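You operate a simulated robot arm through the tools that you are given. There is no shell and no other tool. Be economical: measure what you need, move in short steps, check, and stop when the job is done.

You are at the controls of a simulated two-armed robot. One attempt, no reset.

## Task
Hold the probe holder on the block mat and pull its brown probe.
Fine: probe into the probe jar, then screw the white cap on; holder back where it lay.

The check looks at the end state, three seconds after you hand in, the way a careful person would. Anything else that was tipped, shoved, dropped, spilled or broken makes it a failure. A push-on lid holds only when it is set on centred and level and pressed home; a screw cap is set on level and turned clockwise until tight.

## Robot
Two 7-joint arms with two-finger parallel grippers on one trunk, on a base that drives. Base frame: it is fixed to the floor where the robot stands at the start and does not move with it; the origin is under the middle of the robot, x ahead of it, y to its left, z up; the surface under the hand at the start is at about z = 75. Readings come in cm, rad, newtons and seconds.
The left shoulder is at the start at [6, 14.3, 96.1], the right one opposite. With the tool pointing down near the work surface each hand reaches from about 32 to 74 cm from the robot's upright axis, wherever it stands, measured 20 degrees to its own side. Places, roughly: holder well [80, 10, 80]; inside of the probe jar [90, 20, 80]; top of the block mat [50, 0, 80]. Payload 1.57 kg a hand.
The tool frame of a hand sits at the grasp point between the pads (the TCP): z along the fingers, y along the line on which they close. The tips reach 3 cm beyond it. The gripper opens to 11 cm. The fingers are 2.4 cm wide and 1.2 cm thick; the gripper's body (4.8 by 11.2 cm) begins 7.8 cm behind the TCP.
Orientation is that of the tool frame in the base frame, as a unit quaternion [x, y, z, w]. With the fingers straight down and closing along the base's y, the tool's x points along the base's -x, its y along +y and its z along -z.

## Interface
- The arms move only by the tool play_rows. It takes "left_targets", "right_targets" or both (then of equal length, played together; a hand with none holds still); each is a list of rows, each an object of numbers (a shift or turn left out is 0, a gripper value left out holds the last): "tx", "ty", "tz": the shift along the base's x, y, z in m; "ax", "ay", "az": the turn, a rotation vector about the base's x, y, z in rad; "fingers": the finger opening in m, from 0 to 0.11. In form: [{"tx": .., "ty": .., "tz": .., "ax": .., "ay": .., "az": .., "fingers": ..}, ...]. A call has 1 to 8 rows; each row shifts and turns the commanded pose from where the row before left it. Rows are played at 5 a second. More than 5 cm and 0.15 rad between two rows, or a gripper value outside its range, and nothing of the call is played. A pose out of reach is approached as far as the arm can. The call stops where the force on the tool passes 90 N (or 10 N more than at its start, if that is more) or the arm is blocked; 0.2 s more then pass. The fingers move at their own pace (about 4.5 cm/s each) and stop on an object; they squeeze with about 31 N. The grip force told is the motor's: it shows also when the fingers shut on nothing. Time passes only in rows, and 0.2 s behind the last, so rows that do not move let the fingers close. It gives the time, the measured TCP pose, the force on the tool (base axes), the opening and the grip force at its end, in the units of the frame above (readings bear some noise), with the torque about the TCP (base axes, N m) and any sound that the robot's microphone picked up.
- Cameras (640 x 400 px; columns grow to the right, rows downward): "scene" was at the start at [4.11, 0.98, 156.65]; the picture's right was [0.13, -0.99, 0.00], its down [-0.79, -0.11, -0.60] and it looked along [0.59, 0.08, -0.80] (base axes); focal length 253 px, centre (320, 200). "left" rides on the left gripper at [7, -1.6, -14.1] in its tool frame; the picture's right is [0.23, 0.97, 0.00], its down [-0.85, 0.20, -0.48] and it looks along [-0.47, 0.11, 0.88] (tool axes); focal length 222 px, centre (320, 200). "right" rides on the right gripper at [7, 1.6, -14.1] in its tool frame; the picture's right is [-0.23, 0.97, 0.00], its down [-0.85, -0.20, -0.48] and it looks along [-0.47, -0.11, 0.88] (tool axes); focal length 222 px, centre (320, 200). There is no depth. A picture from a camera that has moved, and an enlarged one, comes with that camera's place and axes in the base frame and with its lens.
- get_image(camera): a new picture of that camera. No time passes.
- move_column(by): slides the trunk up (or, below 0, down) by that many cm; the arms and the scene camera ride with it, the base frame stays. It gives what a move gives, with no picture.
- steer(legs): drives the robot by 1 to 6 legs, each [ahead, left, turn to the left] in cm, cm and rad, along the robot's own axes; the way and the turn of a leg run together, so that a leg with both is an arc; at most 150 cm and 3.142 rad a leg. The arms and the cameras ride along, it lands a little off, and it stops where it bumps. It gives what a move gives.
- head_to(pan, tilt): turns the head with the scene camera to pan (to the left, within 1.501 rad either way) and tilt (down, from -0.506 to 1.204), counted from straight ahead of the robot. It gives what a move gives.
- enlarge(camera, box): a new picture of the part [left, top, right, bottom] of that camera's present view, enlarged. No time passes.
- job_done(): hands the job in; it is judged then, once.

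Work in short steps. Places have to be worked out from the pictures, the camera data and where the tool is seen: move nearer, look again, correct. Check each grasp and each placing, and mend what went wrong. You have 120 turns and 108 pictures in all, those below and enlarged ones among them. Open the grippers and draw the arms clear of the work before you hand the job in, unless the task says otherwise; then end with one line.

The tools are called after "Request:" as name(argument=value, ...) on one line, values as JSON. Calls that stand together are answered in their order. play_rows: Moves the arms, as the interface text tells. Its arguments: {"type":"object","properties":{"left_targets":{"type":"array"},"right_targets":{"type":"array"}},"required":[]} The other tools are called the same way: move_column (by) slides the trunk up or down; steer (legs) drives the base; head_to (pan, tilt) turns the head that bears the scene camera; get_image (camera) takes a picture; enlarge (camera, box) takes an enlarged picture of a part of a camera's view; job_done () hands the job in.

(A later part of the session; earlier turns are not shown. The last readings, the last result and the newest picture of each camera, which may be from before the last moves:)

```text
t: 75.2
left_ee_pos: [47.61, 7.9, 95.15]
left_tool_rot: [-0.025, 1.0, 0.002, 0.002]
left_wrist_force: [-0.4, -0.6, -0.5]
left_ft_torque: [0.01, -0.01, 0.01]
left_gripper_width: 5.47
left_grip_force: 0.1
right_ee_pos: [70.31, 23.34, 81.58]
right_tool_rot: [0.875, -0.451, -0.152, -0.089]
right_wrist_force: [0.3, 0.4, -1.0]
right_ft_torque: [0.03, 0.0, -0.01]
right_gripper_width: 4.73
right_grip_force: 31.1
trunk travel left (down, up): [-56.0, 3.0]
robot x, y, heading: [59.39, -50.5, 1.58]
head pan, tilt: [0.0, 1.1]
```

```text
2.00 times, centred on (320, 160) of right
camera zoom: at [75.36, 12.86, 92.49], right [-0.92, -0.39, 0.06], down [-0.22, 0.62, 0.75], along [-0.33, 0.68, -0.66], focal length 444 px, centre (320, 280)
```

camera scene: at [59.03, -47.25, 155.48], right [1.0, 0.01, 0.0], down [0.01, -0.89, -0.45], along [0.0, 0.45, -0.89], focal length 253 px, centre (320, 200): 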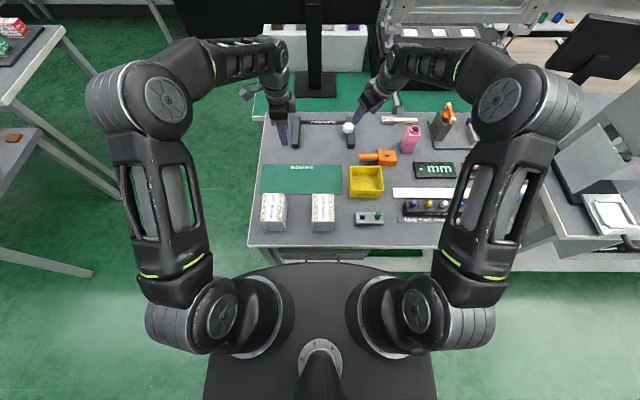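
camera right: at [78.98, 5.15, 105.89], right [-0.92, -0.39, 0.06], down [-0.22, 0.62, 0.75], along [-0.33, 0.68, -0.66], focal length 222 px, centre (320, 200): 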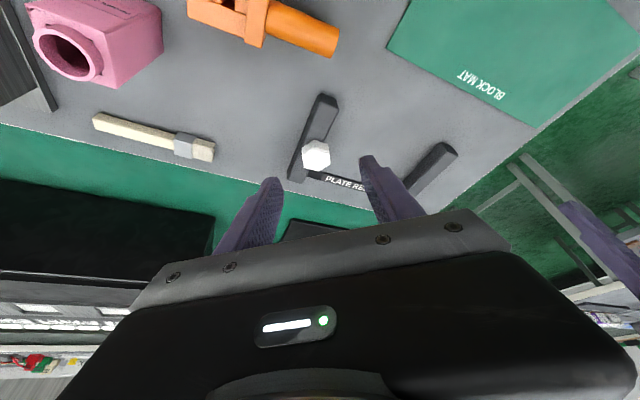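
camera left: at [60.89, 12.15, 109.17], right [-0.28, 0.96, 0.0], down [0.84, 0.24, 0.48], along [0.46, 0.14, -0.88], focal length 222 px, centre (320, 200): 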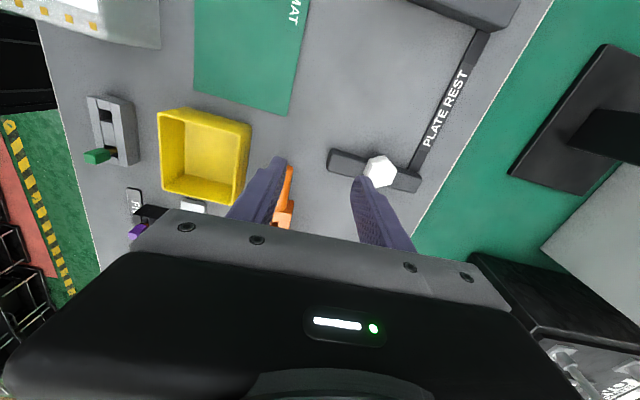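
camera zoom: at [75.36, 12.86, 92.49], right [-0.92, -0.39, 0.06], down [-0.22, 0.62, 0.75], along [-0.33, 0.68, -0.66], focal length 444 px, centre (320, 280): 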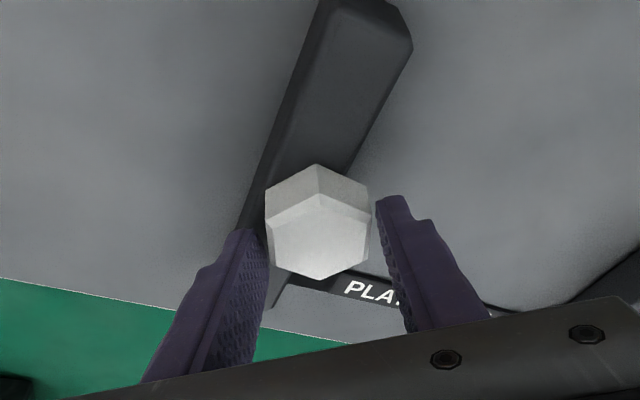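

Now the force is balanced at 4.73 cm opening. I test-lift 2 cm.

Request:
play_rows(right_targets=[{"tz": 0.01}, {"tz": 0.02}, {"tz": 0.03}, {}])

Request:
enlarge(camera="right", box=[220, 60, 420, 260])

Request:
enlarge(camera="scene", box=[310, 80, 390, 140])

```text
t: 76.2
left_ee_pos: [47.72, 7.89, 95.28]
left_tool_rot: [-0.025, 1.0, 0.001, 0.002]
left_wrist_force: [0.7, 0.8, -0.2]
left_ft_torque: [0.0, 0.02, -0.03]
left_gripper_width: 5.52
left_grip_force: 0.0
right_ee_pos: [70.26, 23.36, 87.6]
right_tool_rot: [0.875, -0.451, -0.151, -0.09]
right_wrist_force: [-0.1, 0.6, 0.2]
right_ft_torque: [0.02, 0.0, -0.03]
right_gripper_width: 4.68
right_grip_force: 30.7
trunk travel left (down, up): [-56.0, 3.0]
robot x, y, heading: [59.18, -50.54, 1.574]
head pan, tilt: [0.0, 1.1]
```

```text
2.00 times, centred on (320, 160) of right
camera zoom: at [75.36, 12.91, 98.49], right [-0.92, -0.39, 0.06], down [-0.22, 0.63, 0.75], along [-0.33, 0.68, -0.66], focal length 444 px, centre (320, 280)
```

zoom: 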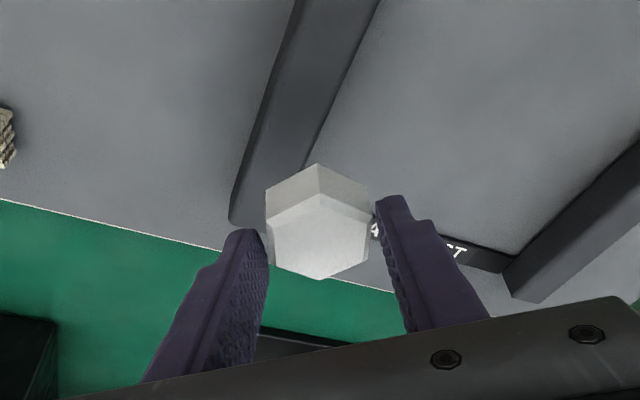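

```text
6.67 times, centred on (350, 110) of scene
camera zoom: at [59.04, -47.14, 155.47], right [1.0, 0.01, 0.0], down [0.01, -0.89, -0.45], along [0.0, 0.45, -0.89], focal length 1687 px, centre (120, 800)
```

zoom: 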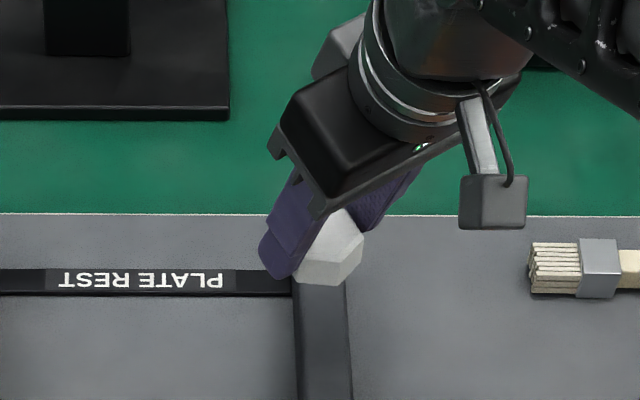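

The cap is held and level. I raise it and drive back 20 cm to the jar.

Request:
play_rows(right_targets=[{"tz": 0.04, "ty": -0.02}, {"tz": 0.04, "ty": -0.02}, {"tz": 0.02, "ty": -0.03}, {}])

Request:
steer(legs=[[0, -20, 0]])

Request:
get_image(camera="scene")

Request:
get_image(camera="left")

```text
t: 77.2
left_ee_pos: [47.67, 7.9, 95.18]
left_tool_rot: [-0.026, 1.0, 0.001, 0.001]
left_wrist_force: [-0.9, -0.2, 0.2]
left_ft_torque: [0.02, -0.03, 0.03]
left_gripper_width: 5.5
left_grip_force: 0.0
right_ee_pos: [70.26, 16.47, 97.64]
right_tool_rot: [0.875, -0.451, -0.152, -0.091]
right_wrist_force: [-0.2, 0.3, -0.5]
right_ft_torque: [0.02, 0.01, -0.02]
right_gripper_width: 4.74
right_grip_force: 31.0
trunk travel left (down, up): [-56.0, 3.0]
robot x, y, heading: [59.46, -50.49, 1.578]
head pan, tilt: [0.0, 1.1]
```

```text
t: 78.8
left_ee_pos: [68.03, 8.1, 95.23]
left_tool_rot: [-0.025, 1.0, 0.002, 0.0]
left_wrist_force: [0.2, -0.1, -0.5]
left_ft_torque: [0.01, 0.01, 0.01]
left_gripper_width: 5.47
left_grip_force: 0.1
right_ee_pos: [90.59, 16.56, 97.63]
right_tool_rot: [0.875, -0.451, -0.153, -0.09]
right_wrist_force: [0.7, 0.3, -0.7]
right_ft_torque: [0.01, 0.01, -0.04]
right_gripper_width: 4.67
right_grip_force: 30.5
trunk travel left (down, up): [-56.0, 3.0]
robot x, y, heading: [79.43, -50.17, 1.581]
head pan, tilt: [0.0, 1.1]
```

```text
42 pictures are left
camera scene: at [79.32, -47.02, 155.48], right [1.0, 0.01, 0.0], down [0.01, -0.89, -0.45], along [0.0, 0.45, -0.89], focal length 253 px, centre (320, 200)
```

scene: 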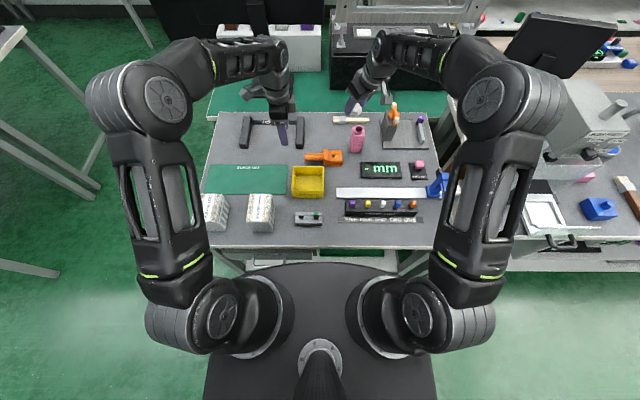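

```text
41 pictures are left
camera left: at [61.07, 6.07, 109.2], right [-0.28, 0.96, 0.0], down [0.84, 0.24, 0.48], along [0.46, 0.14, -0.88], focal length 222 px, centre (320, 200)
```

left: 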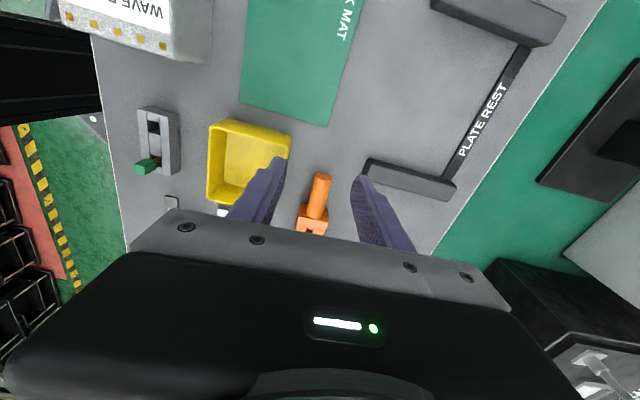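

Next the left hand will grip the jar body from the −x side, tilted. I raise the right hand a little, tilt the left by −0.9 about y, and bring it to a standoff.

Request:
play_rows(left_targets=[{"ay": -0.147, "tx": 0.01, "fingers": 0.075}, {"ay": -0.147, "tx": 0.01, "ty": 0.01}, {"ay": -0.147, "tx": 0.02, "ty": 0.015}, {"ay": -0.147, "tx": 0.02, "ty": 0.02}, {"ay": -0.147, "tx": 0.02, "ty": 0.02}, {"ay": -0.147, "tx": 0.02, "ty": 0.02}, {"tx": 0.025, "tz": -0.02}, {"tx": 0.025, "tz": -0.03}], right_targets=[{"tx": 0.02, "tz": 0.01}, {"tx": 0.02, "tz": 0.01}, {}, {}, {}, {}, {}, {}])

Request:
get_image(camera="left")

Request:
get_image(camera="scene")

```text
t: 80.6
left_ee_pos: [82.91, 16.54, 90.15]
left_tool_rot: [-0.023, 0.904, -0.009, 0.428]
left_wrist_force: [0.7, 0.2, 0.2]
left_ft_torque: [-0.05, 0.03, -0.03]
left_gripper_width: 7.51
left_grip_force: 0.1
right_ee_pos: [94.39, 16.59, 99.6]
right_tool_rot: [0.874, -0.451, -0.153, -0.091]
right_wrist_force: [-0.3, 0.5, 0.5]
right_ft_torque: [-0.01, 0.0, -0.01]
right_gripper_width: 4.69
right_grip_force: 31.2
trunk travel left (down, up): [-56.0, 3.0]
robot x, y, heading: [79.88, -50.07, 1.576]
head pan, tilt: [0.0, 1.1]
```

```text
40 pictures are left
camera left: at [67.64, 14.53, 93.63], right [-0.18, 0.96, -0.21], down [0.16, 0.24, 0.96], along [0.97, 0.14, -0.2], focal length 222 px, centre (320, 200)
```

left: 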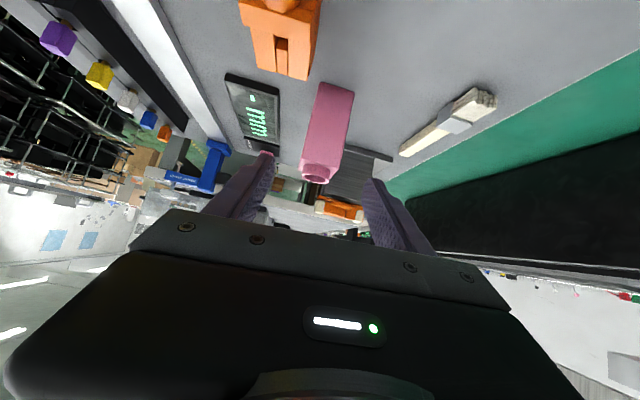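

```text
39 pictures are left
camera scene: at [79.21, -46.95, 155.48], right [1.0, 0.01, 0.0], down [0.01, -0.89, -0.45], along [0.0, 0.45, -0.89], focal length 253 px, centre (320, 200)
```

scene: 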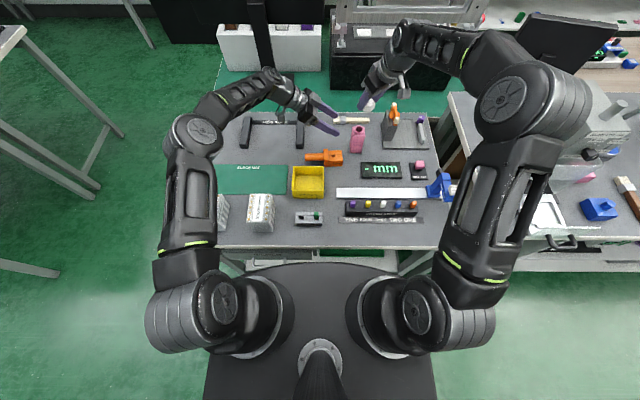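

The jar's centre y reads about 17.0 from here. I advance the left hand along its axis to straddle the jar body.

Request:
play_rows(left_targets=[{"ty": 0.004, "tz": -0.013}, {"tx": 0.025, "tz": -0.0205}, {"tx": 0.025, "tz": -0.0205}, {"tx": 0.025, "tz": -0.0205}, {}])

Request:
get_image(camera="left")

Request:
enlarge(camera="scene", box=[300, 90, 420, 180])

```text
t: 81.8
left_ee_pos: [90.45, 16.9, 82.64]
left_tool_rot: [-0.023, 0.904, -0.009, 0.427]
left_wrist_force: [0.5, 0.3, 0.1]
left_ft_torque: [0.0, 0.0, 0.01]
left_gripper_width: 7.51
left_grip_force: 0.0
right_ee_pos: [94.46, 16.58, 99.56]
right_tool_rot: [0.874, -0.452, -0.151, -0.091]
right_wrist_force: [0.4, 0.6, -0.9]
right_ft_torque: [0.03, -0.01, 0.01]
right_gripper_width: 4.67
right_grip_force: 30.7
trunk travel left (down, up): [-56.0, 3.0]
robot x, y, heading: [79.24, -50.53, 1.58]
head pan, tilt: [0.0, 1.1]
```

```text
38 pictures are left
camera left: at [75.14, 14.96, 86.14], right [-0.18, 0.96, -0.21], down [0.16, 0.24, 0.96], along [0.97, 0.14, -0.2], focal length 222 px, centre (320, 200)
```

left: 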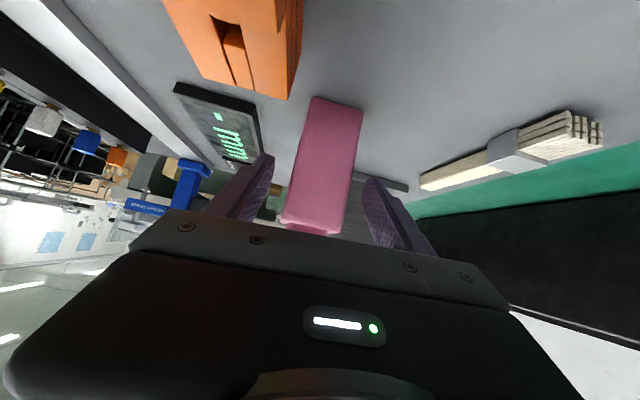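

```text
4.44 times, centred on (360, 135) of scene
camera zoom: at [79.15, -47.03, 155.48], right [1.0, 0.01, 0.0], down [0.01, -0.89, -0.45], along [0.0, 0.45, -0.89], focal length 1125 px, centre (142, 489)
```

zoom: 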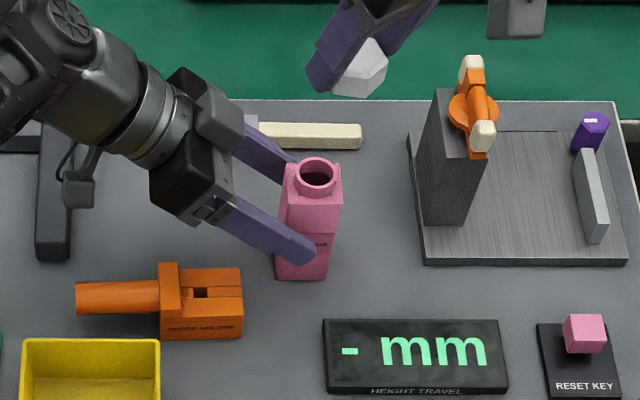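

The jar sits between the fingers. I advance 2 cm more and close.

Request:
play_rows(left_targets=[{"tx": 0.01, "tz": -0.01}, {"tx": 0.008, "tz": -0.008}, {}, {"fingers": 0.0}, {}, {}, {}, {}])

Request:
enlarge(camera="scene", box=[300, 90, 420, 180])

Request:
enlarge(camera="right", box=[220, 60, 420, 260])

```text
t: 83.6
left_ee_pos: [92.19, 16.87, 80.98]
left_tool_rot: [-0.023, 0.904, -0.008, 0.427]
left_wrist_force: [0.6, 1.1, 0.9]
left_ft_torque: [0.12, 0.01, 0.02]
left_gripper_width: 4.45
left_grip_force: 31.0
right_ee_pos: [94.48, 16.42, 99.58]
right_tool_rot: [0.875, -0.452, -0.152, -0.09]
right_wrist_force: [0.6, -0.1, -0.3]
right_ft_torque: [0.0, -0.01, 0.0]
right_gripper_width: 4.66
right_grip_force: 31.0
trunk travel left (down, up): [-56.0, 3.0]
robot x, y, heading: [79.41, -50.55, 1.581]
head pan, tilt: [0.0, 1.1]
```

```text
4.44 times, centred on (360, 135) of scene
camera zoom: at [79.19, -47.02, 155.48], right [1.0, 0.01, 0.0], down [0.01, -0.89, -0.45], along [0.0, 0.45, -0.89], focal length 1125 px, centre (142, 489)
```

zoom: 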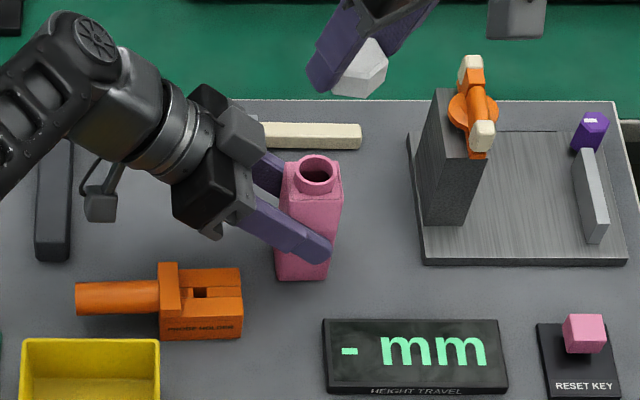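

```text
2.00 times, centred on (320, 160) of right
camera zoom: at [99.57, 6.08, 110.48], right [-0.92, -0.39, 0.06], down [-0.22, 0.63, 0.75], along [-0.33, 0.68, -0.66], focal length 444 px, centre (320, 280)
```

zoom: 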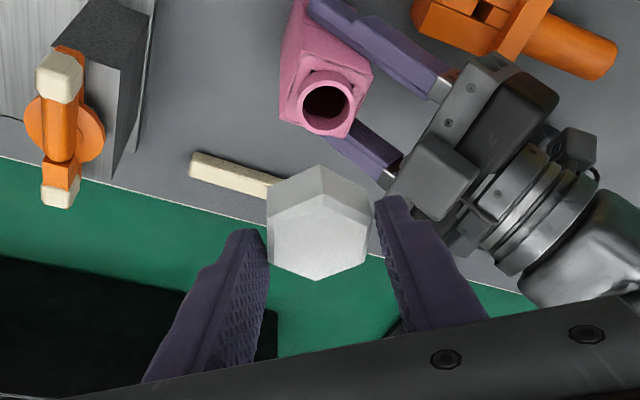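

The jar is firmly held at 4.45 cm, with the mouth at (92.95, 16.85, 85.9). I zoom the scene camera on the cap to find its offset from the TCP.

Request:
enlarge(camera="scene", box=[350, 84, 390, 114])

Request:
enlarge(camera="right", box=[275, 120, 365, 210])

```text
13.33 times, centred on (370, 99) of scene
camera zoom: at [79.19, -47.02, 155.48], right [1.0, 0.01, 0.0], down [0.01, -0.89, -0.45], along [0.0, 0.45, -0.89], focal length 3374 px, centre (-347, 1547)
```

zoom: 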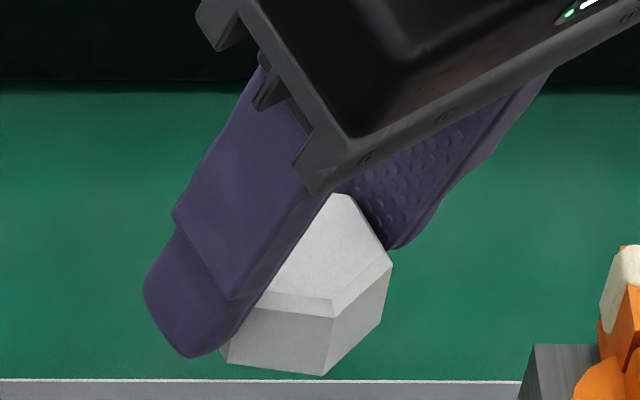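

```text
4.44 times, centred on (320, 165) of right
camera zoom: at [99.57, 6.08, 110.48], right [-0.92, -0.39, 0.06], down [-0.22, 0.63, 0.75], along [-0.33, 0.68, -0.66], focal length 987 px, centre (320, 356)
```

zoom: 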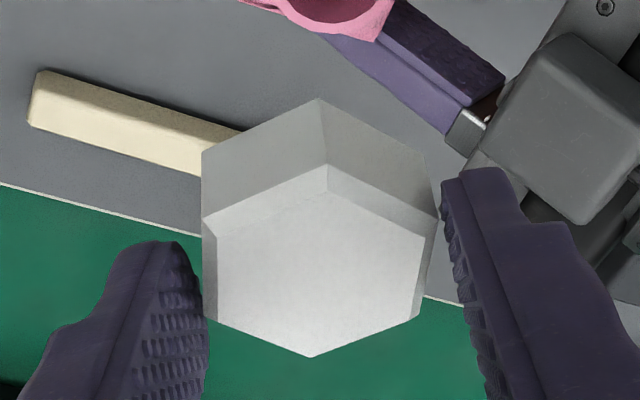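

The cap is level. Its centre is at about TCP + (−0.5, +0.85) and its bottom is 4.05 cm below the TCP. I move it over the mouth, about 1 cm above the neck.

Request:
play_rows(right_targets=[{"tx": -0.005, "ty": -0.0025, "tz": -0.03}, {"tx": -0.005, "ty": -0.0025, "tz": -0.03}, {"tz": -0.02}, {"tz": -0.006}, {}])

Request:
enlarge(camera="scene", box=[335, 100, 385, 150])

Request:
enlarge(camera="right", box=[250, 80, 390, 220])

```text
t: 84.8
left_ee_pos: [92.22, 16.91, 80.97]
left_tool_rot: [-0.023, 0.903, -0.009, 0.428]
left_wrist_force: [0.0, 0.4, 1.6]
left_ft_torque: [0.01, -0.02, -0.04]
left_gripper_width: 4.44
left_grip_force: 30.8
right_ee_pos: [93.53, 15.96, 91.04]
right_tool_rot: [0.875, -0.451, -0.151, -0.091]
right_wrist_force: [-0.4, -0.1, 0.0]
right_ft_torque: [-0.01, 0.01, 0.01]
right_gripper_width: 4.64
right_grip_force: 31.2
trunk travel left (down, up): [-56.0, 3.0]
robot x, y, heading: [79.46, -50.49, 1.577]
head pan, tilt: [0.0, 1.1]
```

```text
8.00 times, centred on (360, 125) of scene
camera zoom: at [79.18, -47.05, 155.48], right [1.0, 0.01, 0.0], down [0.01, -0.89, -0.45], along [0.0, 0.45, -0.89], focal length 2024 px, centre (0, 800)
```

zoom: 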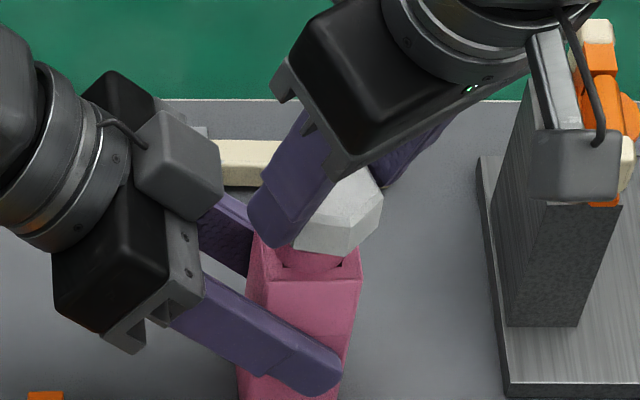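

```text
2.86 times, centred on (320, 150) of right
camera zoom: at [98.61, 5.55, 101.9], right [-0.92, -0.39, 0.06], down [-0.22, 0.63, 0.75], along [-0.33, 0.68, -0.66], focal length 635 px, centre (320, 343)
```

zoom: 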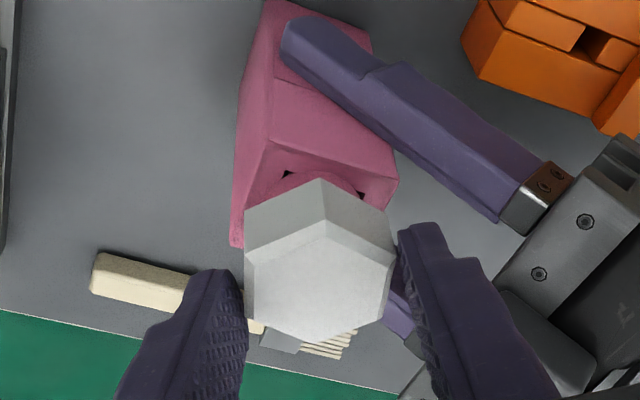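

The cap centre is about (92.8, 16.85), aligned with the mouth within 2 mm. I lower it gently onto the neck.

Request:
play_rows(right_targets=[{"tx": 0.001, "tz": -0.004}, {"tz": -0.003}, {"tz": -0.003}, {}])

Request:
play_rows(right_targets=[{"tz": -0.002}, {"tz": -0.002}, {}])

```text
t: 85.8
left_ee_pos: [92.2, 16.92, 80.94]
left_tool_rot: [-0.023, 0.903, -0.009, 0.428]
left_wrist_force: [0.0, -0.3, 2.2]
left_ft_torque: [0.06, -0.04, 0.0]
left_gripper_width: 4.44
left_grip_force: 31.5
right_ee_pos: [93.78, 16.07, 90.09]
right_tool_rot: [0.874, -0.452, -0.152, -0.091]
right_wrist_force: [0.6, -0.3, -0.3]
right_ft_torque: [0.01, -0.01, 0.04]
right_gripper_width: 4.62
right_grip_force: 30.9
trunk travel left (down, up): [-56.0, 3.0]
robot x, y, heading: [79.27, -49.97, 1.576]
head pan, tilt: [0.0, 1.1]
```

```text
t: 86.6
left_ee_pos: [92.21, 16.86, 81.02]
left_tool_rot: [-0.024, 0.904, -0.008, 0.427]
left_wrist_force: [1.1, 5.1, -3.0]
left_ft_torque: [0.22, -0.52, -0.08]
left_gripper_width: 4.47
left_grip_force: 31.0
right_ee_pos: [93.56, 16.14, 89.84]
right_tool_rot: [0.874, -0.452, -0.153, -0.092]
right_wrist_force: [2.2, -3.7, 12.9]
right_ft_torque: [-0.07, 0.23, 0.05]
right_gripper_width: 4.58
right_grip_force: 31.2
trunk travel left (down, up): [-56.0, 3.0]
robot x, y, heading: [79.51, -50.43, 1.575]
head pan, tilt: [0.0, 1.1]
```

Contact at 13 N just as the rim meets the neck top. I look at the alignment.

Request:
enlarge(camera="scene", box=[345, 110, 385, 140])

Request:
enlarge(camera="right", box=[275, 100, 365, 190])

```text
13.33 times, centred on (365, 125) of scene
camera zoom: at [79.2, -47.1, 155.49], right [1.0, 0.01, 0.0], down [0.01, -0.89, -0.45], along [0.0, 0.45, -0.89], focal length 3374 px, centre (-280, 1200)
```

zoom: 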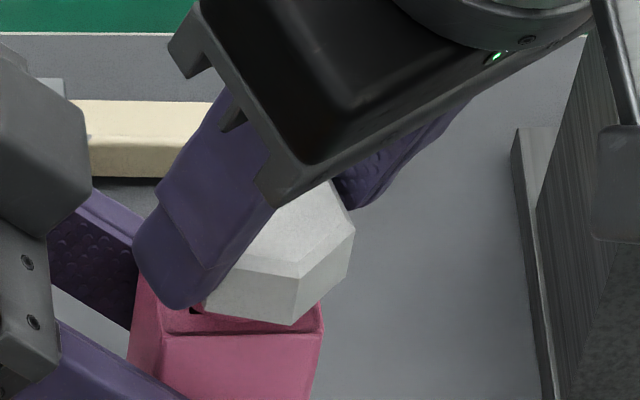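

```text
4.44 times, centred on (320, 145) of right
camera zoom: at [98.78, 5.56, 100.66], right [-0.92, -0.39, 0.06], down [-0.21, 0.62, 0.75], along [-0.33, 0.68, -0.66], focal length 987 px, centre (320, 444)
```

zoom: 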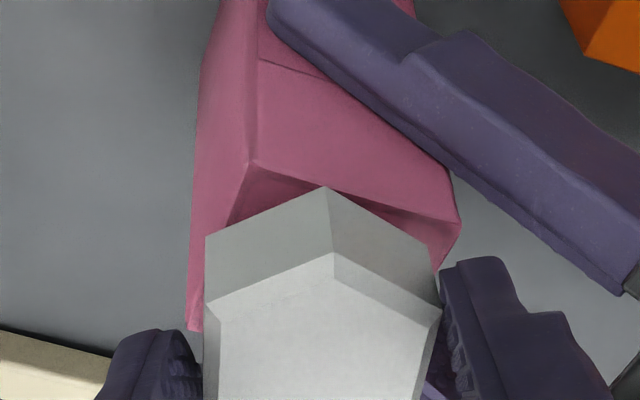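

The cap is yawed about 15° in the grip and sits about (+0.4, −0.2) cm off the mouth centre. I lift 4 mm, shift by (−0.4, +0.2) and lower again.

Request:
play_rows(right_targets=[{"tz": 0.006}, {"tx": -0.004, "ty": 0.002}, {"tz": -0.003}, {"tz": -0.003}, {}])

Request:
play_rows(right_targets=[{"tz": -0.002}, {"tz": -0.002}, {}])

```text
t: 87.8
left_ee_pos: [92.09, 16.83, 80.95]
left_tool_rot: [-0.024, 0.903, -0.008, 0.428]
left_wrist_force: [1.4, 3.2, -1.5]
left_ft_torque: [-0.08, -0.16, -0.01]
left_gripper_width: 4.44
left_grip_force: 30.7
right_ee_pos: [93.13, 16.19, 89.71]
right_tool_rot: [0.874, -0.451, -0.153, -0.091]
right_wrist_force: [-1.6, -2.4, 7.6]
right_ft_torque: [0.03, 0.2, 0.09]
right_gripper_width: 4.5
right_grip_force: 31.1
trunk travel left (down, up): [-56.0, 3.0]
robot x, y, heading: [79.32, -50.58, 1.583]
head pan, tilt: [0.0, 1.1]
```

```text
t: 88.6
left_ee_pos: [92.15, 16.82, 80.98]
left_tool_rot: [-0.023, 0.904, -0.008, 0.427]
left_wrist_force: [5.2, 14.2, -12.8]
left_ft_torque: [0.07, -0.34, -0.09]
left_gripper_width: 4.44
left_grip_force: 30.6
right_ee_pos: [93.24, 16.3, 89.55]
right_tool_rot: [0.874, -0.451, -0.154, -0.093]
right_wrist_force: [-3.2, -8.1, 30.4]
right_ft_torque: [0.14, 0.55, 0.16]
right_gripper_width: 4.44
right_grip_force: 30.8
trunk travel left (down, up): [-56.0, 3.0]
robot x, y, heading: [79.56, -50.59, 1.576]
head pan, tilt: [0.0, 1.1]
```

Contact torque puts the touch point on the −x/+y side of the neck, so the cap needs to go further that way. I lift, shift (−0.2, +0.25) and lower.

Request:
play_rows(right_targets=[{"tz": 0.007}, {"tx": -0.002, "ty": 0.0025}, {"tz": -0.003}, {"tz": -0.003}, {"tz": -0.001}, {}])

Request:
enlarge(camera="right", box=[275, 100, 365, 190])

Request:
enlarge(camera="scene", box=[345, 110, 385, 140])

```text
t: 90.0
left_ee_pos: [92.19, 16.89, 80.94]
left_tool_rot: [-0.025, 0.904, -0.007, 0.427]
left_wrist_force: [-0.5, 14.6, -12.9]
left_ft_torque: [-0.15, -0.68, -0.04]
left_gripper_width: 4.41
left_grip_force: 30.9
right_ee_pos: [93.02, 16.55, 89.52]
right_tool_rot: [0.874, -0.452, -0.153, -0.093]
right_wrist_force: [4.3, -9.9, 29.0]
right_ft_torque: [0.01, 0.33, 0.08]
right_gripper_width: 4.44
right_grip_force: 30.5
trunk travel left (down, up): [-56.0, 3.0]
robot x, y, heading: [79.04, -50.15, 1.579]
head pan, tilt: [0.0, 1.1]
```

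```text
4.44 times, centred on (320, 145) of right
camera zoom: at [98.15, 6.02, 100.32], right [-0.92, -0.39, 0.06], down [-0.21, 0.62, 0.75], along [-0.33, 0.68, -0.66], focal length 987 px, centre (320, 444)
```

zoom: 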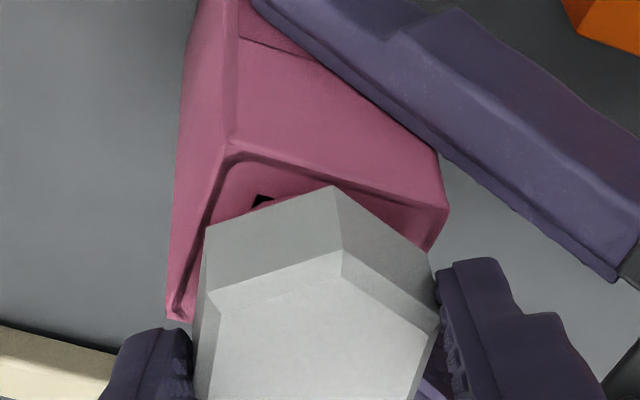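

```text
13.33 times, centred on (365, 125) of scene
camera zoom: at [79.2, -47.14, 155.49], right [1.0, 0.01, 0.0], down [0.01, -0.89, -0.45], along [0.0, 0.45, -0.89], focal length 3374 px, centre (-280, 1200)
```

zoom: 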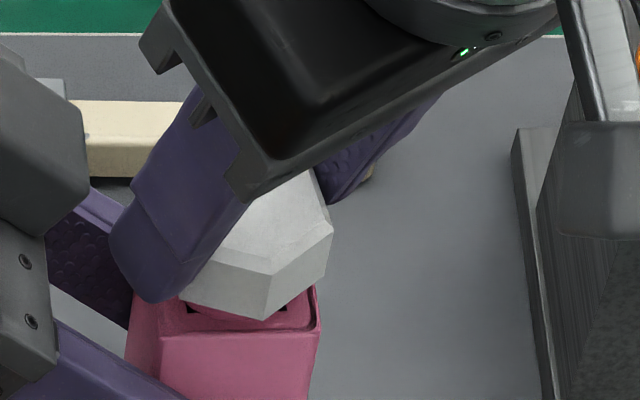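

The vision estimates disagree by a few mm. The left wrist camera sees the jar and cap from the side, so I use that to check level and y-alignment.

Request:
get_image(camera="left")

```text
26 pictures are left
camera left: at [76.86, 14.94, 84.49], right [-0.18, 0.96, -0.21], down [0.17, 0.24, 0.96], along [0.97, 0.14, -0.2], focal length 222 px, centre (320, 200)
```

left: 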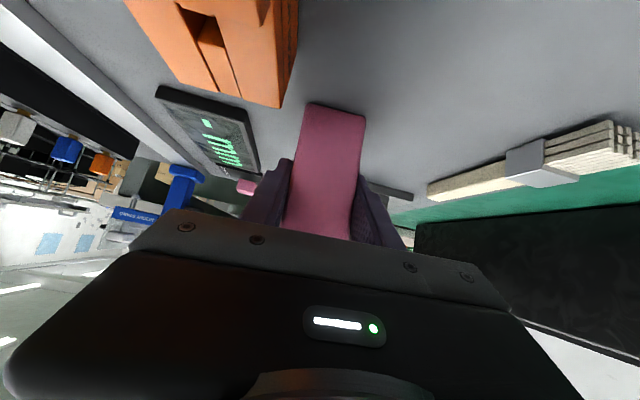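

Triangulating both cap corners in both views gives the cap centre at (92.95, 17.37), so it's 0.5 cm too far in +y. I lift, shift −0.5 cm and lower gently.

Request:
play_rows(right_targets=[{"tz": 0.009}, {"ty": -0.005}, {"tz": -0.003}, {"tz": -0.003}, {"tz": -0.002}, {}])

Request:
play_rows(right_targets=[{"tz": -0.002}, {"tz": -0.002}, {}])

```text
t: 91.4
left_ee_pos: [92.28, 16.83, 80.97]
left_tool_rot: [-0.023, 0.903, -0.008, 0.429]
left_wrist_force: [3.5, 6.1, -4.5]
left_ft_torque: [0.04, -0.07, -0.07]
left_gripper_width: 4.44
left_grip_force: 30.9
right_ee_pos: [93.05, 16.02, 89.51]
right_tool_rot: [0.875, -0.451, -0.154, -0.091]
right_wrist_force: [-0.4, -4.4, 12.6]
right_ft_torque: [0.06, 0.13, 0.05]
right_gripper_width: 4.41
right_grip_force: 30.7
trunk travel left (down, up): [-56.0, 3.0]
robot x, y, heading: [79.35, -49.86, 1.582]
head pan, tilt: [0.0, 1.1]
```

```text
t: 92.2
left_ee_pos: [92.24, 16.84, 81.08]
left_tool_rot: [-0.024, 0.904, -0.007, 0.426]
left_wrist_force: [8.6, 16.9, -16.2]
left_ft_torque: [0.05, 0.0, -0.05]
left_gripper_width: 4.44
left_grip_force: 31.0
right_ee_pos: [92.89, 16.05, 89.25]
right_tool_rot: [0.874, -0.451, -0.154, -0.093]
right_wrist_force: [-3.4, -9.9, 39.3]
right_ft_torque: [0.3, 0.15, 0.08]
right_gripper_width: 4.43
right_grip_force: 31.1
trunk travel left (down, up): [-56.0, 3.0]
robot x, y, heading: [79.45, -50.3, 1.58]
head pan, tilt: [0.0, 1.1]
```

The contact is now much better centred. I relax the pressure a little and try turning clockwise about the jar axis while watching height and torque.

Request:
play_rows(right_targets=[{"tz": 0.002}, {"az": -0.14, "tx": -0.0011}, {"az": -0.14, "tx": -0.0011, "ty": 0.0002}, {"az": -0.14, "tx": -0.0011, "ty": 0.0003}, {"az": -0.14, "tx": -0.001, "ty": 0.0005}, {}])

Request:
enlarge(camera="right", box=[265, 90, 375, 200])

Request:
enlarge(camera="scene", box=[345, 110, 385, 140])

```text
t: 93.6
left_ee_pos: [92.21, 16.69, 80.88]
left_tool_rot: [-0.023, 0.903, -0.009, 0.429]
left_wrist_force: [2.5, 1.5, -9.8]
left_ft_torque: [0.44, 0.66, 0.05]
left_gripper_width: 4.46
left_grip_force: 31.0
right_ee_pos: [92.54, 16.14, 89.23]
right_tool_rot: [0.715, -0.676, -0.121, -0.13]
right_wrist_force: [-5.4, 1.3, 23.5]
right_ft_torque: [0.21, 0.04, 0.03]
right_gripper_width: 4.42
right_grip_force: 31.5
trunk travel left (down, up): [-56.0, 3.0]
robot x, y, heading: [79.65, -50.32, 1.581]
head pan, tilt: [0.0, 1.1]
```

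```text
3.64 times, centred on (320, 145) of right
camera zoom: at [91.32, 4.48, 100.07], right [-0.98, 0.16, 0.06], down [0.15, 0.64, 0.75], along [0.08, 0.75, -0.66], focal length 808 px, centre (320, 400)
```

zoom: 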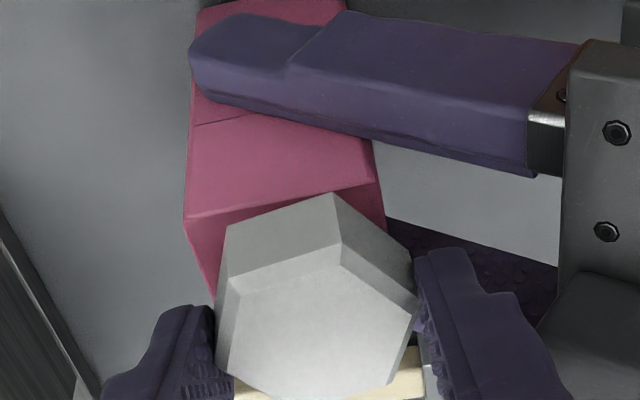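

```text
13.33 times, centred on (365, 125) of scene
camera zoom: at [79.12, -47.15, 155.48], right [1.0, 0.01, 0.0], down [0.01, -0.89, -0.45], along [0.0, 0.45, -0.89], focal length 3374 px, centre (-280, 1200)
```

zoom: 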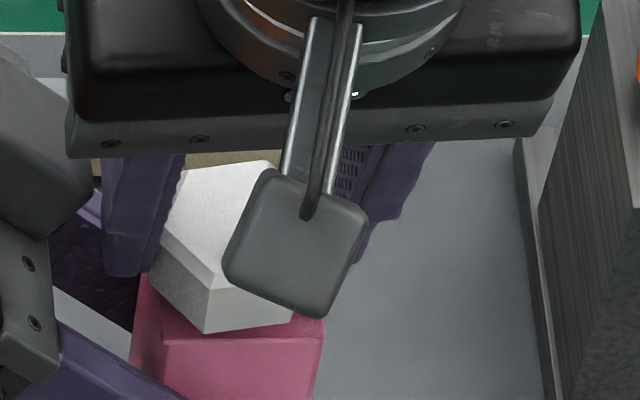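

The cap turned with the hand but is held nearly corner-to-corner. I'll let it rest on the neck, then regrip from straight above on its flats with a deeper bite.

Request:
play_rows(right_targets=[{"tz": 0.002}, {"fingers": 0.065}, {}, {}, {"tx": 0.001, "ty": -0.005, "tz": 0.015}, {"tx": 0.001, "ty": -0.01, "tz": 0.03}, {"ty": -0.01, "tz": 0.03}, {}])

Request:
enlarge(camera="scene", box=[340, 105, 390, 145])

Request:
enlarge(camera="right", box=[260, 60, 380, 180])

```text
t: 95.4
left_ee_pos: [92.23, 16.9, 81.05]
left_tool_rot: [-0.024, 0.904, -0.009, 0.428]
left_wrist_force: [1.7, -1.3, 3.5]
left_ft_torque: [0.03, 0.01, -0.02]
left_gripper_width: 4.44
left_grip_force: 30.6
right_ee_pos: [92.73, 13.43, 96.92]
right_tool_rot: [0.716, -0.675, -0.122, -0.129]
right_wrist_force: [0.9, 0.5, 0.0]
right_ft_torque: [-0.05, -0.03, -0.02]
right_gripper_width: 6.5
right_grip_force: 0.0
trunk travel left (down, up): [-56.0, 3.0]
robot x, y, heading: [79.73, -50.48, 1.578]
head pan, tilt: [0.0, 1.1]
```

```text
10.00 times, centred on (365, 125) of scene
camera zoom: at [79.19, -47.09, 155.48], right [1.0, 0.01, 0.0], down [0.01, -0.89, -0.45], along [0.0, 0.45, -0.89], focal length 2530 px, centre (-130, 950)
```

zoom: 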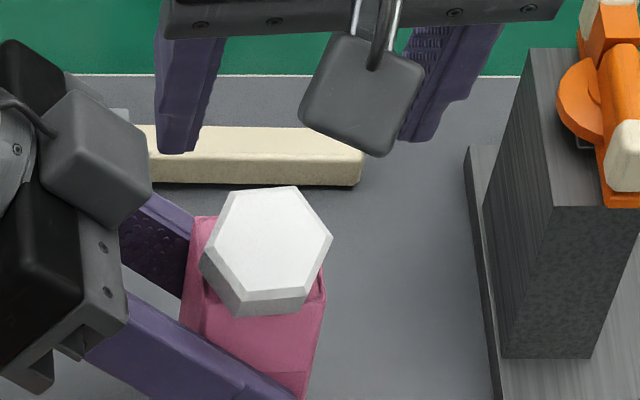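

```text
3.33 times, centred on (320, 120) of right
camera zoom: at [91.53, 1.94, 107.75], right [-0.99, 0.16, 0.06], down [0.15, 0.64, 0.75], along [0.08, 0.75, -0.66], focal length 740 px, centre (320, 467)
```

zoom: 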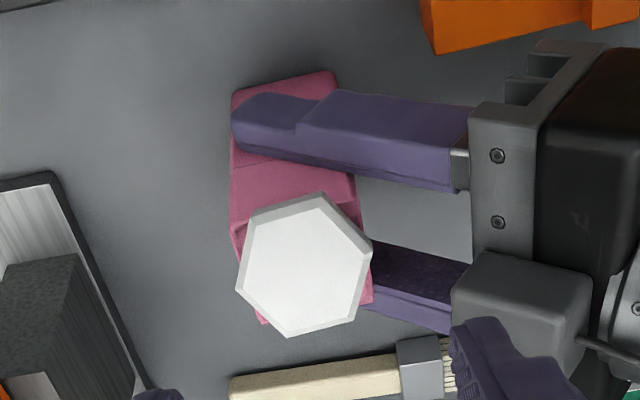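

The cap has settled over the neck. I straighten the hand, yaw it +0.61 to match the flats at about 38°, and go above the cap.

Request:
play_rows(right_targets=[{"ax": -0.117, "ay": -0.006}, {"ax": -0.117, "ay": -0.006}, {"ax": -0.116, "ay": -0.006}, {"az": 0.122}, {"az": 0.122}, {"az": 0.122}, {"az": 0.122}, {"az": 0.122}])

Request:
play_rows(right_targets=[{"tx": 0.003, "ty": 0.017, "tz": -0.01}, {"ty": 0.017, "tz": -0.03}, {}])

Request:
enlarge(camera="right", box=[220, 60, 420, 260])

```text
t: 97.2
left_ee_pos: [92.13, 16.92, 80.99]
left_tool_rot: [-0.023, 0.904, -0.009, 0.428]
left_wrist_force: [1.0, 0.0, 4.4]
left_ft_torque: [0.19, 0.0, -0.02]
left_gripper_width: 4.49
left_grip_force: 31.0
right_ee_pos: [92.82, 13.58, 96.96]
right_tool_rot: [0.901, -0.433, 0.002, -0.01]
right_wrist_force: [0.7, -0.2, 0.6]
right_ft_torque: [-0.01, -0.01, 0.01]
right_gripper_width: 6.49
right_grip_force: 0.2
trunk travel left (down, up): [-56.0, 3.0]
robot x, y, heading: [79.82, -50.26, 1.579]
head pan, tilt: [0.0, 1.1]
```

```text
t: 98.0
left_ee_pos: [92.2, 16.91, 80.92]
left_tool_rot: [-0.023, 0.904, -0.009, 0.428]
left_wrist_force: [0.1, -0.7, 5.7]
left_ft_torque: [0.11, 0.07, 0.01]
left_gripper_width: 4.47
left_grip_force: 31.4
right_ee_pos: [93.0, 16.95, 92.84]
right_tool_rot: [0.901, -0.435, 0.002, -0.01]
right_wrist_force: [-0.5, -0.3, -0.7]
right_ft_torque: [0.03, -0.02, 0.01]
right_gripper_width: 6.5
right_grip_force: 0.1
trunk travel left (down, up): [-56.0, 3.0]
robot x, y, heading: [79.41, -50.65, 1.579]
head pan, tilt: [0.0, 1.1]
```

```text
2.00 times, centred on (320, 160) of right
camera zoom: at [95.91, 10.22, 106.98], right [-0.9, -0.43, -0.02], down [-0.38, 0.79, 0.49], along [-0.19, 0.45, -0.87], focal length 444 px, centre (320, 280)
```

zoom: 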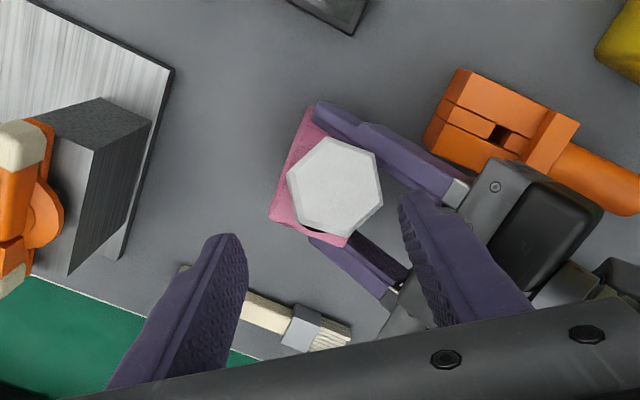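

Measuring from both views, the jar centre is at (92.9, 17.0) but the cap rests about 1 cm toward −y and slightly tipped. I'll regrip with the pads closing along y, which also levels it, so I rotate the hand +1.05 and lower over the cap.

Request:
play_rows(right_targets=[{"az": 0.149, "ty": -0.003}, {"az": 0.149, "ty": -0.003}, {"az": 0.149, "ty": -0.003}, {"az": 0.149}, {"az": 0.149}, {"az": 0.149}, {"az": 0.149}, {}])

Request:
play_rows(right_targets=[{"tz": -0.02}, {"tz": -0.015}, {}])

Request:
enlarge(camera="right", box=[220, 60, 420, 260])

Request:
enlarge(camera="scene", box=[340, 105, 390, 145])

```text
t: 99.8
left_ee_pos: [92.2, 16.85, 81.03]
left_tool_rot: [-0.024, 0.904, -0.008, 0.428]
left_wrist_force: [-0.1, 0.8, 4.4]
left_ft_torque: [0.21, 0.1, 0.03]
left_gripper_width: 4.41
left_grip_force: 30.5
right_ee_pos: [93.15, 15.98, 92.9]
right_tool_rot: [0.997, 0.074, -0.003, -0.009]
right_wrist_force: [1.4, 0.2, -0.2]
right_ft_torque: [-0.03, -0.01, 0.02]
right_gripper_width: 6.5
right_grip_force: 0.0
trunk travel left (down, up): [-56.0, 3.0]
robot x, y, heading: [79.6, -50.53, 1.574]
head pan, tilt: [0.0, 1.1]
```

```text
t: 100.6
left_ee_pos: [92.13, 16.86, 81.04]
left_tool_rot: [-0.024, 0.904, -0.008, 0.427]
left_wrist_force: [-1.1, 1.3, 4.4]
left_ft_torque: [0.19, 0.04, 0.04]
left_gripper_width: 4.46
left_grip_force: 31.1
right_ee_pos: [93.1, 16.15, 89.3]
right_tool_rot: [0.997, 0.072, -0.003, -0.009]
right_wrist_force: [-0.9, -0.4, -0.7]
right_ft_torque: [-0.01, 0.02, -0.02]
right_gripper_width: 6.51
right_grip_force: 0.3
trunk travel left (down, up): [-56.0, 3.0]
robot x, y, heading: [79.37, -50.35, 1.577]
head pan, tilt: [0.0, 1.1]
```

```text
2.00 times, centred on (320, 160) of right
camera zoom: at [100.36, 15.16, 103.49], right [-0.09, -1.0, -0.02], down [-0.87, 0.07, 0.49], along [-0.48, 0.06, -0.87], focal length 444 px, centre (320, 280)
```

zoom: 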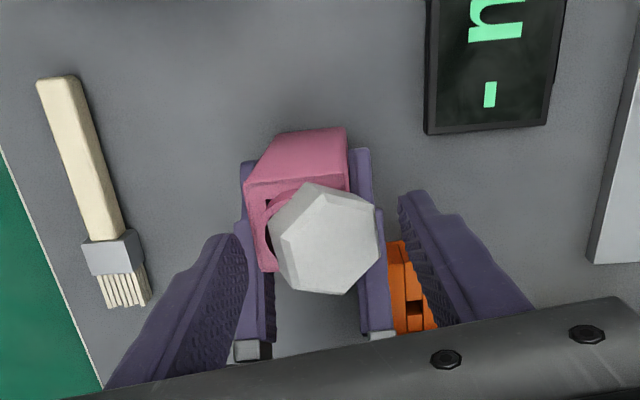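

```text
10.00 times, centred on (365, 125) of scene
camera zoom: at [79.17, -47.07, 155.48], right [1.0, 0.01, 0.0], down [0.01, -0.89, -0.45], along [0.0, 0.45, -0.89], focal length 2530 px, centre (-130, 950)
```

zoom: 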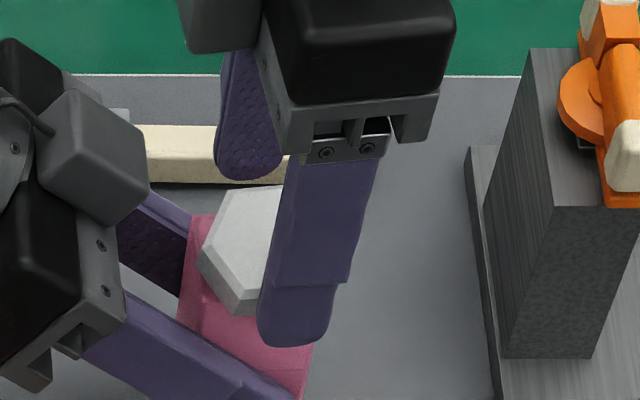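

This view shows clearly that the cap is leaning ~1.2 cm toward −y, and the fingers straddle it well. I lower 1.2 cm, close (this should level it), then lift.

Request:
play_rows(right_targets=[{"tz": -0.006}, {"tz": -0.006}, {}, {"fingers": 0.0}, {}, {}, {}, {}])

Request:
play_rows(right_targets=[{"tz": 0.008}, {"tz": 0.012}, {}])

Request:
enlarge(camera="right", box=[240, 70, 400, 230])

Request:
enlarge(camera="scene", box=[340, 105, 390, 145])

```text
t: 102.4
left_ee_pos: [92.3, 16.88, 80.98]
left_tool_rot: [-0.023, 0.903, -0.01, 0.428]
left_wrist_force: [-3.3, -16.8, 10.0]
left_ft_torque: [1.06, 0.08, 0.08]
left_gripper_width: 4.5
left_grip_force: 31.3
right_ee_pos: [93.06, 16.07, 88.21]
right_tool_rot: [0.997, 0.072, -0.003, -0.01]
right_wrist_force: [1.1, 16.8, -6.5]
right_ft_torque: [0.24, -0.06, -0.12]
right_gripper_width: 4.99
right_grip_force: 30.4
trunk travel left (down, up): [-56.0, 3.0]
robot x, y, heading: [79.65, -50.23, 1.578]
head pan, tilt: [0.0, 1.1]
```

```text
t: 103.2
left_ee_pos: [92.16, 17.0, 80.91]
left_tool_rot: [-0.025, 0.904, -0.007, 0.428]
left_wrist_force: [0.4, 0.7, -1.4]
left_ft_torque: [0.0, -0.01, -0.01]
left_gripper_width: 4.44
left_grip_force: 30.7
right_ee_pos: [93.03, 16.06, 90.04]
right_tool_rot: [0.997, 0.073, -0.003, -0.009]
right_wrist_force: [0.5, 0.6, -0.3]
right_ft_torque: [-0.04, 0.04, 0.0]
right_gripper_width: 4.89
right_grip_force: 31.4
trunk travel left (down, up): [-56.0, 3.0]
robot x, y, heading: [79.3, -50.61, 1.577]
head pan, tilt: [0.0, 1.1]
```

```text
2.50 times, centred on (320, 150) of right
camera zoom: at [100.35, 15.14, 104.25], right [-0.09, -1.0, -0.02], down [-0.87, 0.07, 0.49], along [-0.48, 0.05, -0.87], focal length 555 px, centre (320, 325)
```

zoom: 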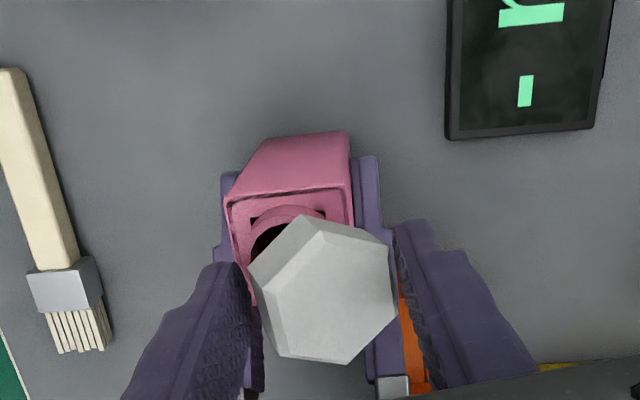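

```text
10.00 times, centred on (365, 125) of scene
camera zoom: at [79.19, -47.0, 155.47], right [1.0, 0.01, 0.0], down [0.01, -0.89, -0.45], along [0.0, 0.45, -0.89], focal length 2530 px, centre (-130, 950)
```

zoom: 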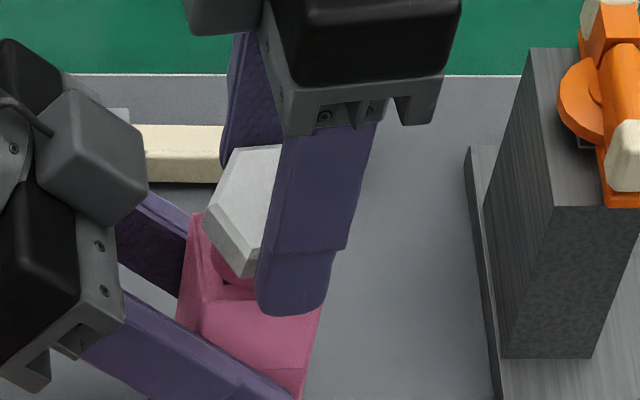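

The cap is gripped but still tipped (4.89 cm opening versus 4.15 cm flats). I'll move it over the neck centre (y≈17), lower to light contact, then loosen slightly so it drops level between the pads, and squeeze again.

Request:
play_rows(right_targets=[{"tz": 0.006}, {"ty": 0.0095, "tx": 0.001}, {"tz": -0.006}, {"tz": -0.004}, {}])

Request:
play_rows(right_targets=[{"tz": -0.003}, {"tz": -0.003}, {}])

```text
t: 104.4
left_ee_pos: [92.21, 16.87, 81.09]
left_tool_rot: [-0.023, 0.903, -0.009, 0.429]
left_wrist_force: [0.3, 0.8, -1.6]
left_ft_torque: [-0.01, 0.03, 0.0]
left_gripper_width: 4.45
left_grip_force: 31.2
right_ee_pos: [93.13, 17.12, 89.72]
right_tool_rot: [0.997, 0.072, -0.002, -0.009]
right_wrist_force: [0.4, -1.4, 0.0]
right_ft_torque: [-0.06, 0.0, 0.0]
right_gripper_width: 4.9
right_grip_force: 31.1
trunk travel left (down, up): [-56.0, 3.0]
robot x, y, heading: [79.65, -50.34, 1.575]
head pan, tilt: [0.0, 1.1]
```

```text
t: 105.2
left_ee_pos: [92.25, 16.88, 81.01]
left_tool_rot: [-0.024, 0.904, -0.007, 0.426]
left_wrist_force: [4.0, 9.3, -13.8]
left_ft_torque: [0.26, -0.13, 0.02]
left_gripper_width: 4.45
left_grip_force: 30.8
right_ee_pos: [93.11, 17.01, 89.39]
right_tool_rot: [0.997, 0.072, -0.003, -0.011]
right_wrist_force: [-0.7, -6.7, 22.9]
right_ft_torque: [-0.6, 0.06, 0.01]
right_gripper_width: 4.9
right_grip_force: 30.7
trunk travel left (down, up): [-56.0, 3.0]
robot x, y, heading: [79.63, -50.22, 1.583]
head pan, tilt: [0.0, 1.1]
```

The low edge rests on the neck's −y rim. I open slightly to 5.4 cm so it drops flat, then close again and check the width.

Request:
play_rows(right_targets=[{"tz": 0.002, "fingers": 0.054}, {}, {"tz": -0.004}, {}, {"fingers": 0.0}, {}, {}, {}])

Request:
enlarge(camera="right", box=[240, 70, 400, 230])

```text
t: 107.0
left_ee_pos: [92.3, 17.06, 80.94]
left_tool_rot: [-0.024, 0.904, -0.008, 0.428]
left_wrist_force: [-0.5, -5.1, -0.4]
left_ft_torque: [0.4, 0.0, -0.02]
left_gripper_width: 4.46
left_grip_force: 31.0
right_ee_pos: [93.25, 16.94, 89.05]
right_tool_rot: [0.997, 0.071, -0.003, -0.01]
right_wrist_force: [0.9, 5.8, -0.5]
right_ft_torque: [0.01, -0.02, -0.02]
right_gripper_width: 4.86
right_grip_force: 31.0
trunk travel left (down, up): [-56.0, 3.0]
robot x, y, heading: [79.46, -50.11, 1.575]
head pan, tilt: [0.0, 1.1]
```

```text
2.50 times, centred on (320, 150) of right
camera zoom: at [100.47, 16.15, 103.1], right [-0.09, -1.0, -0.02], down [-0.87, 0.07, 0.49], along [-0.48, 0.06, -0.87], focal length 555 px, centre (320, 325)
```

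zoom: 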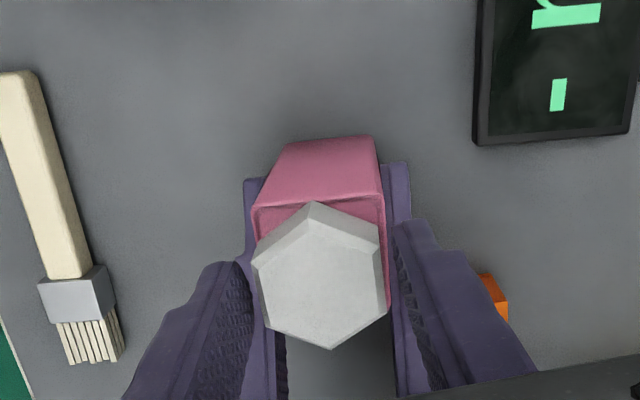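

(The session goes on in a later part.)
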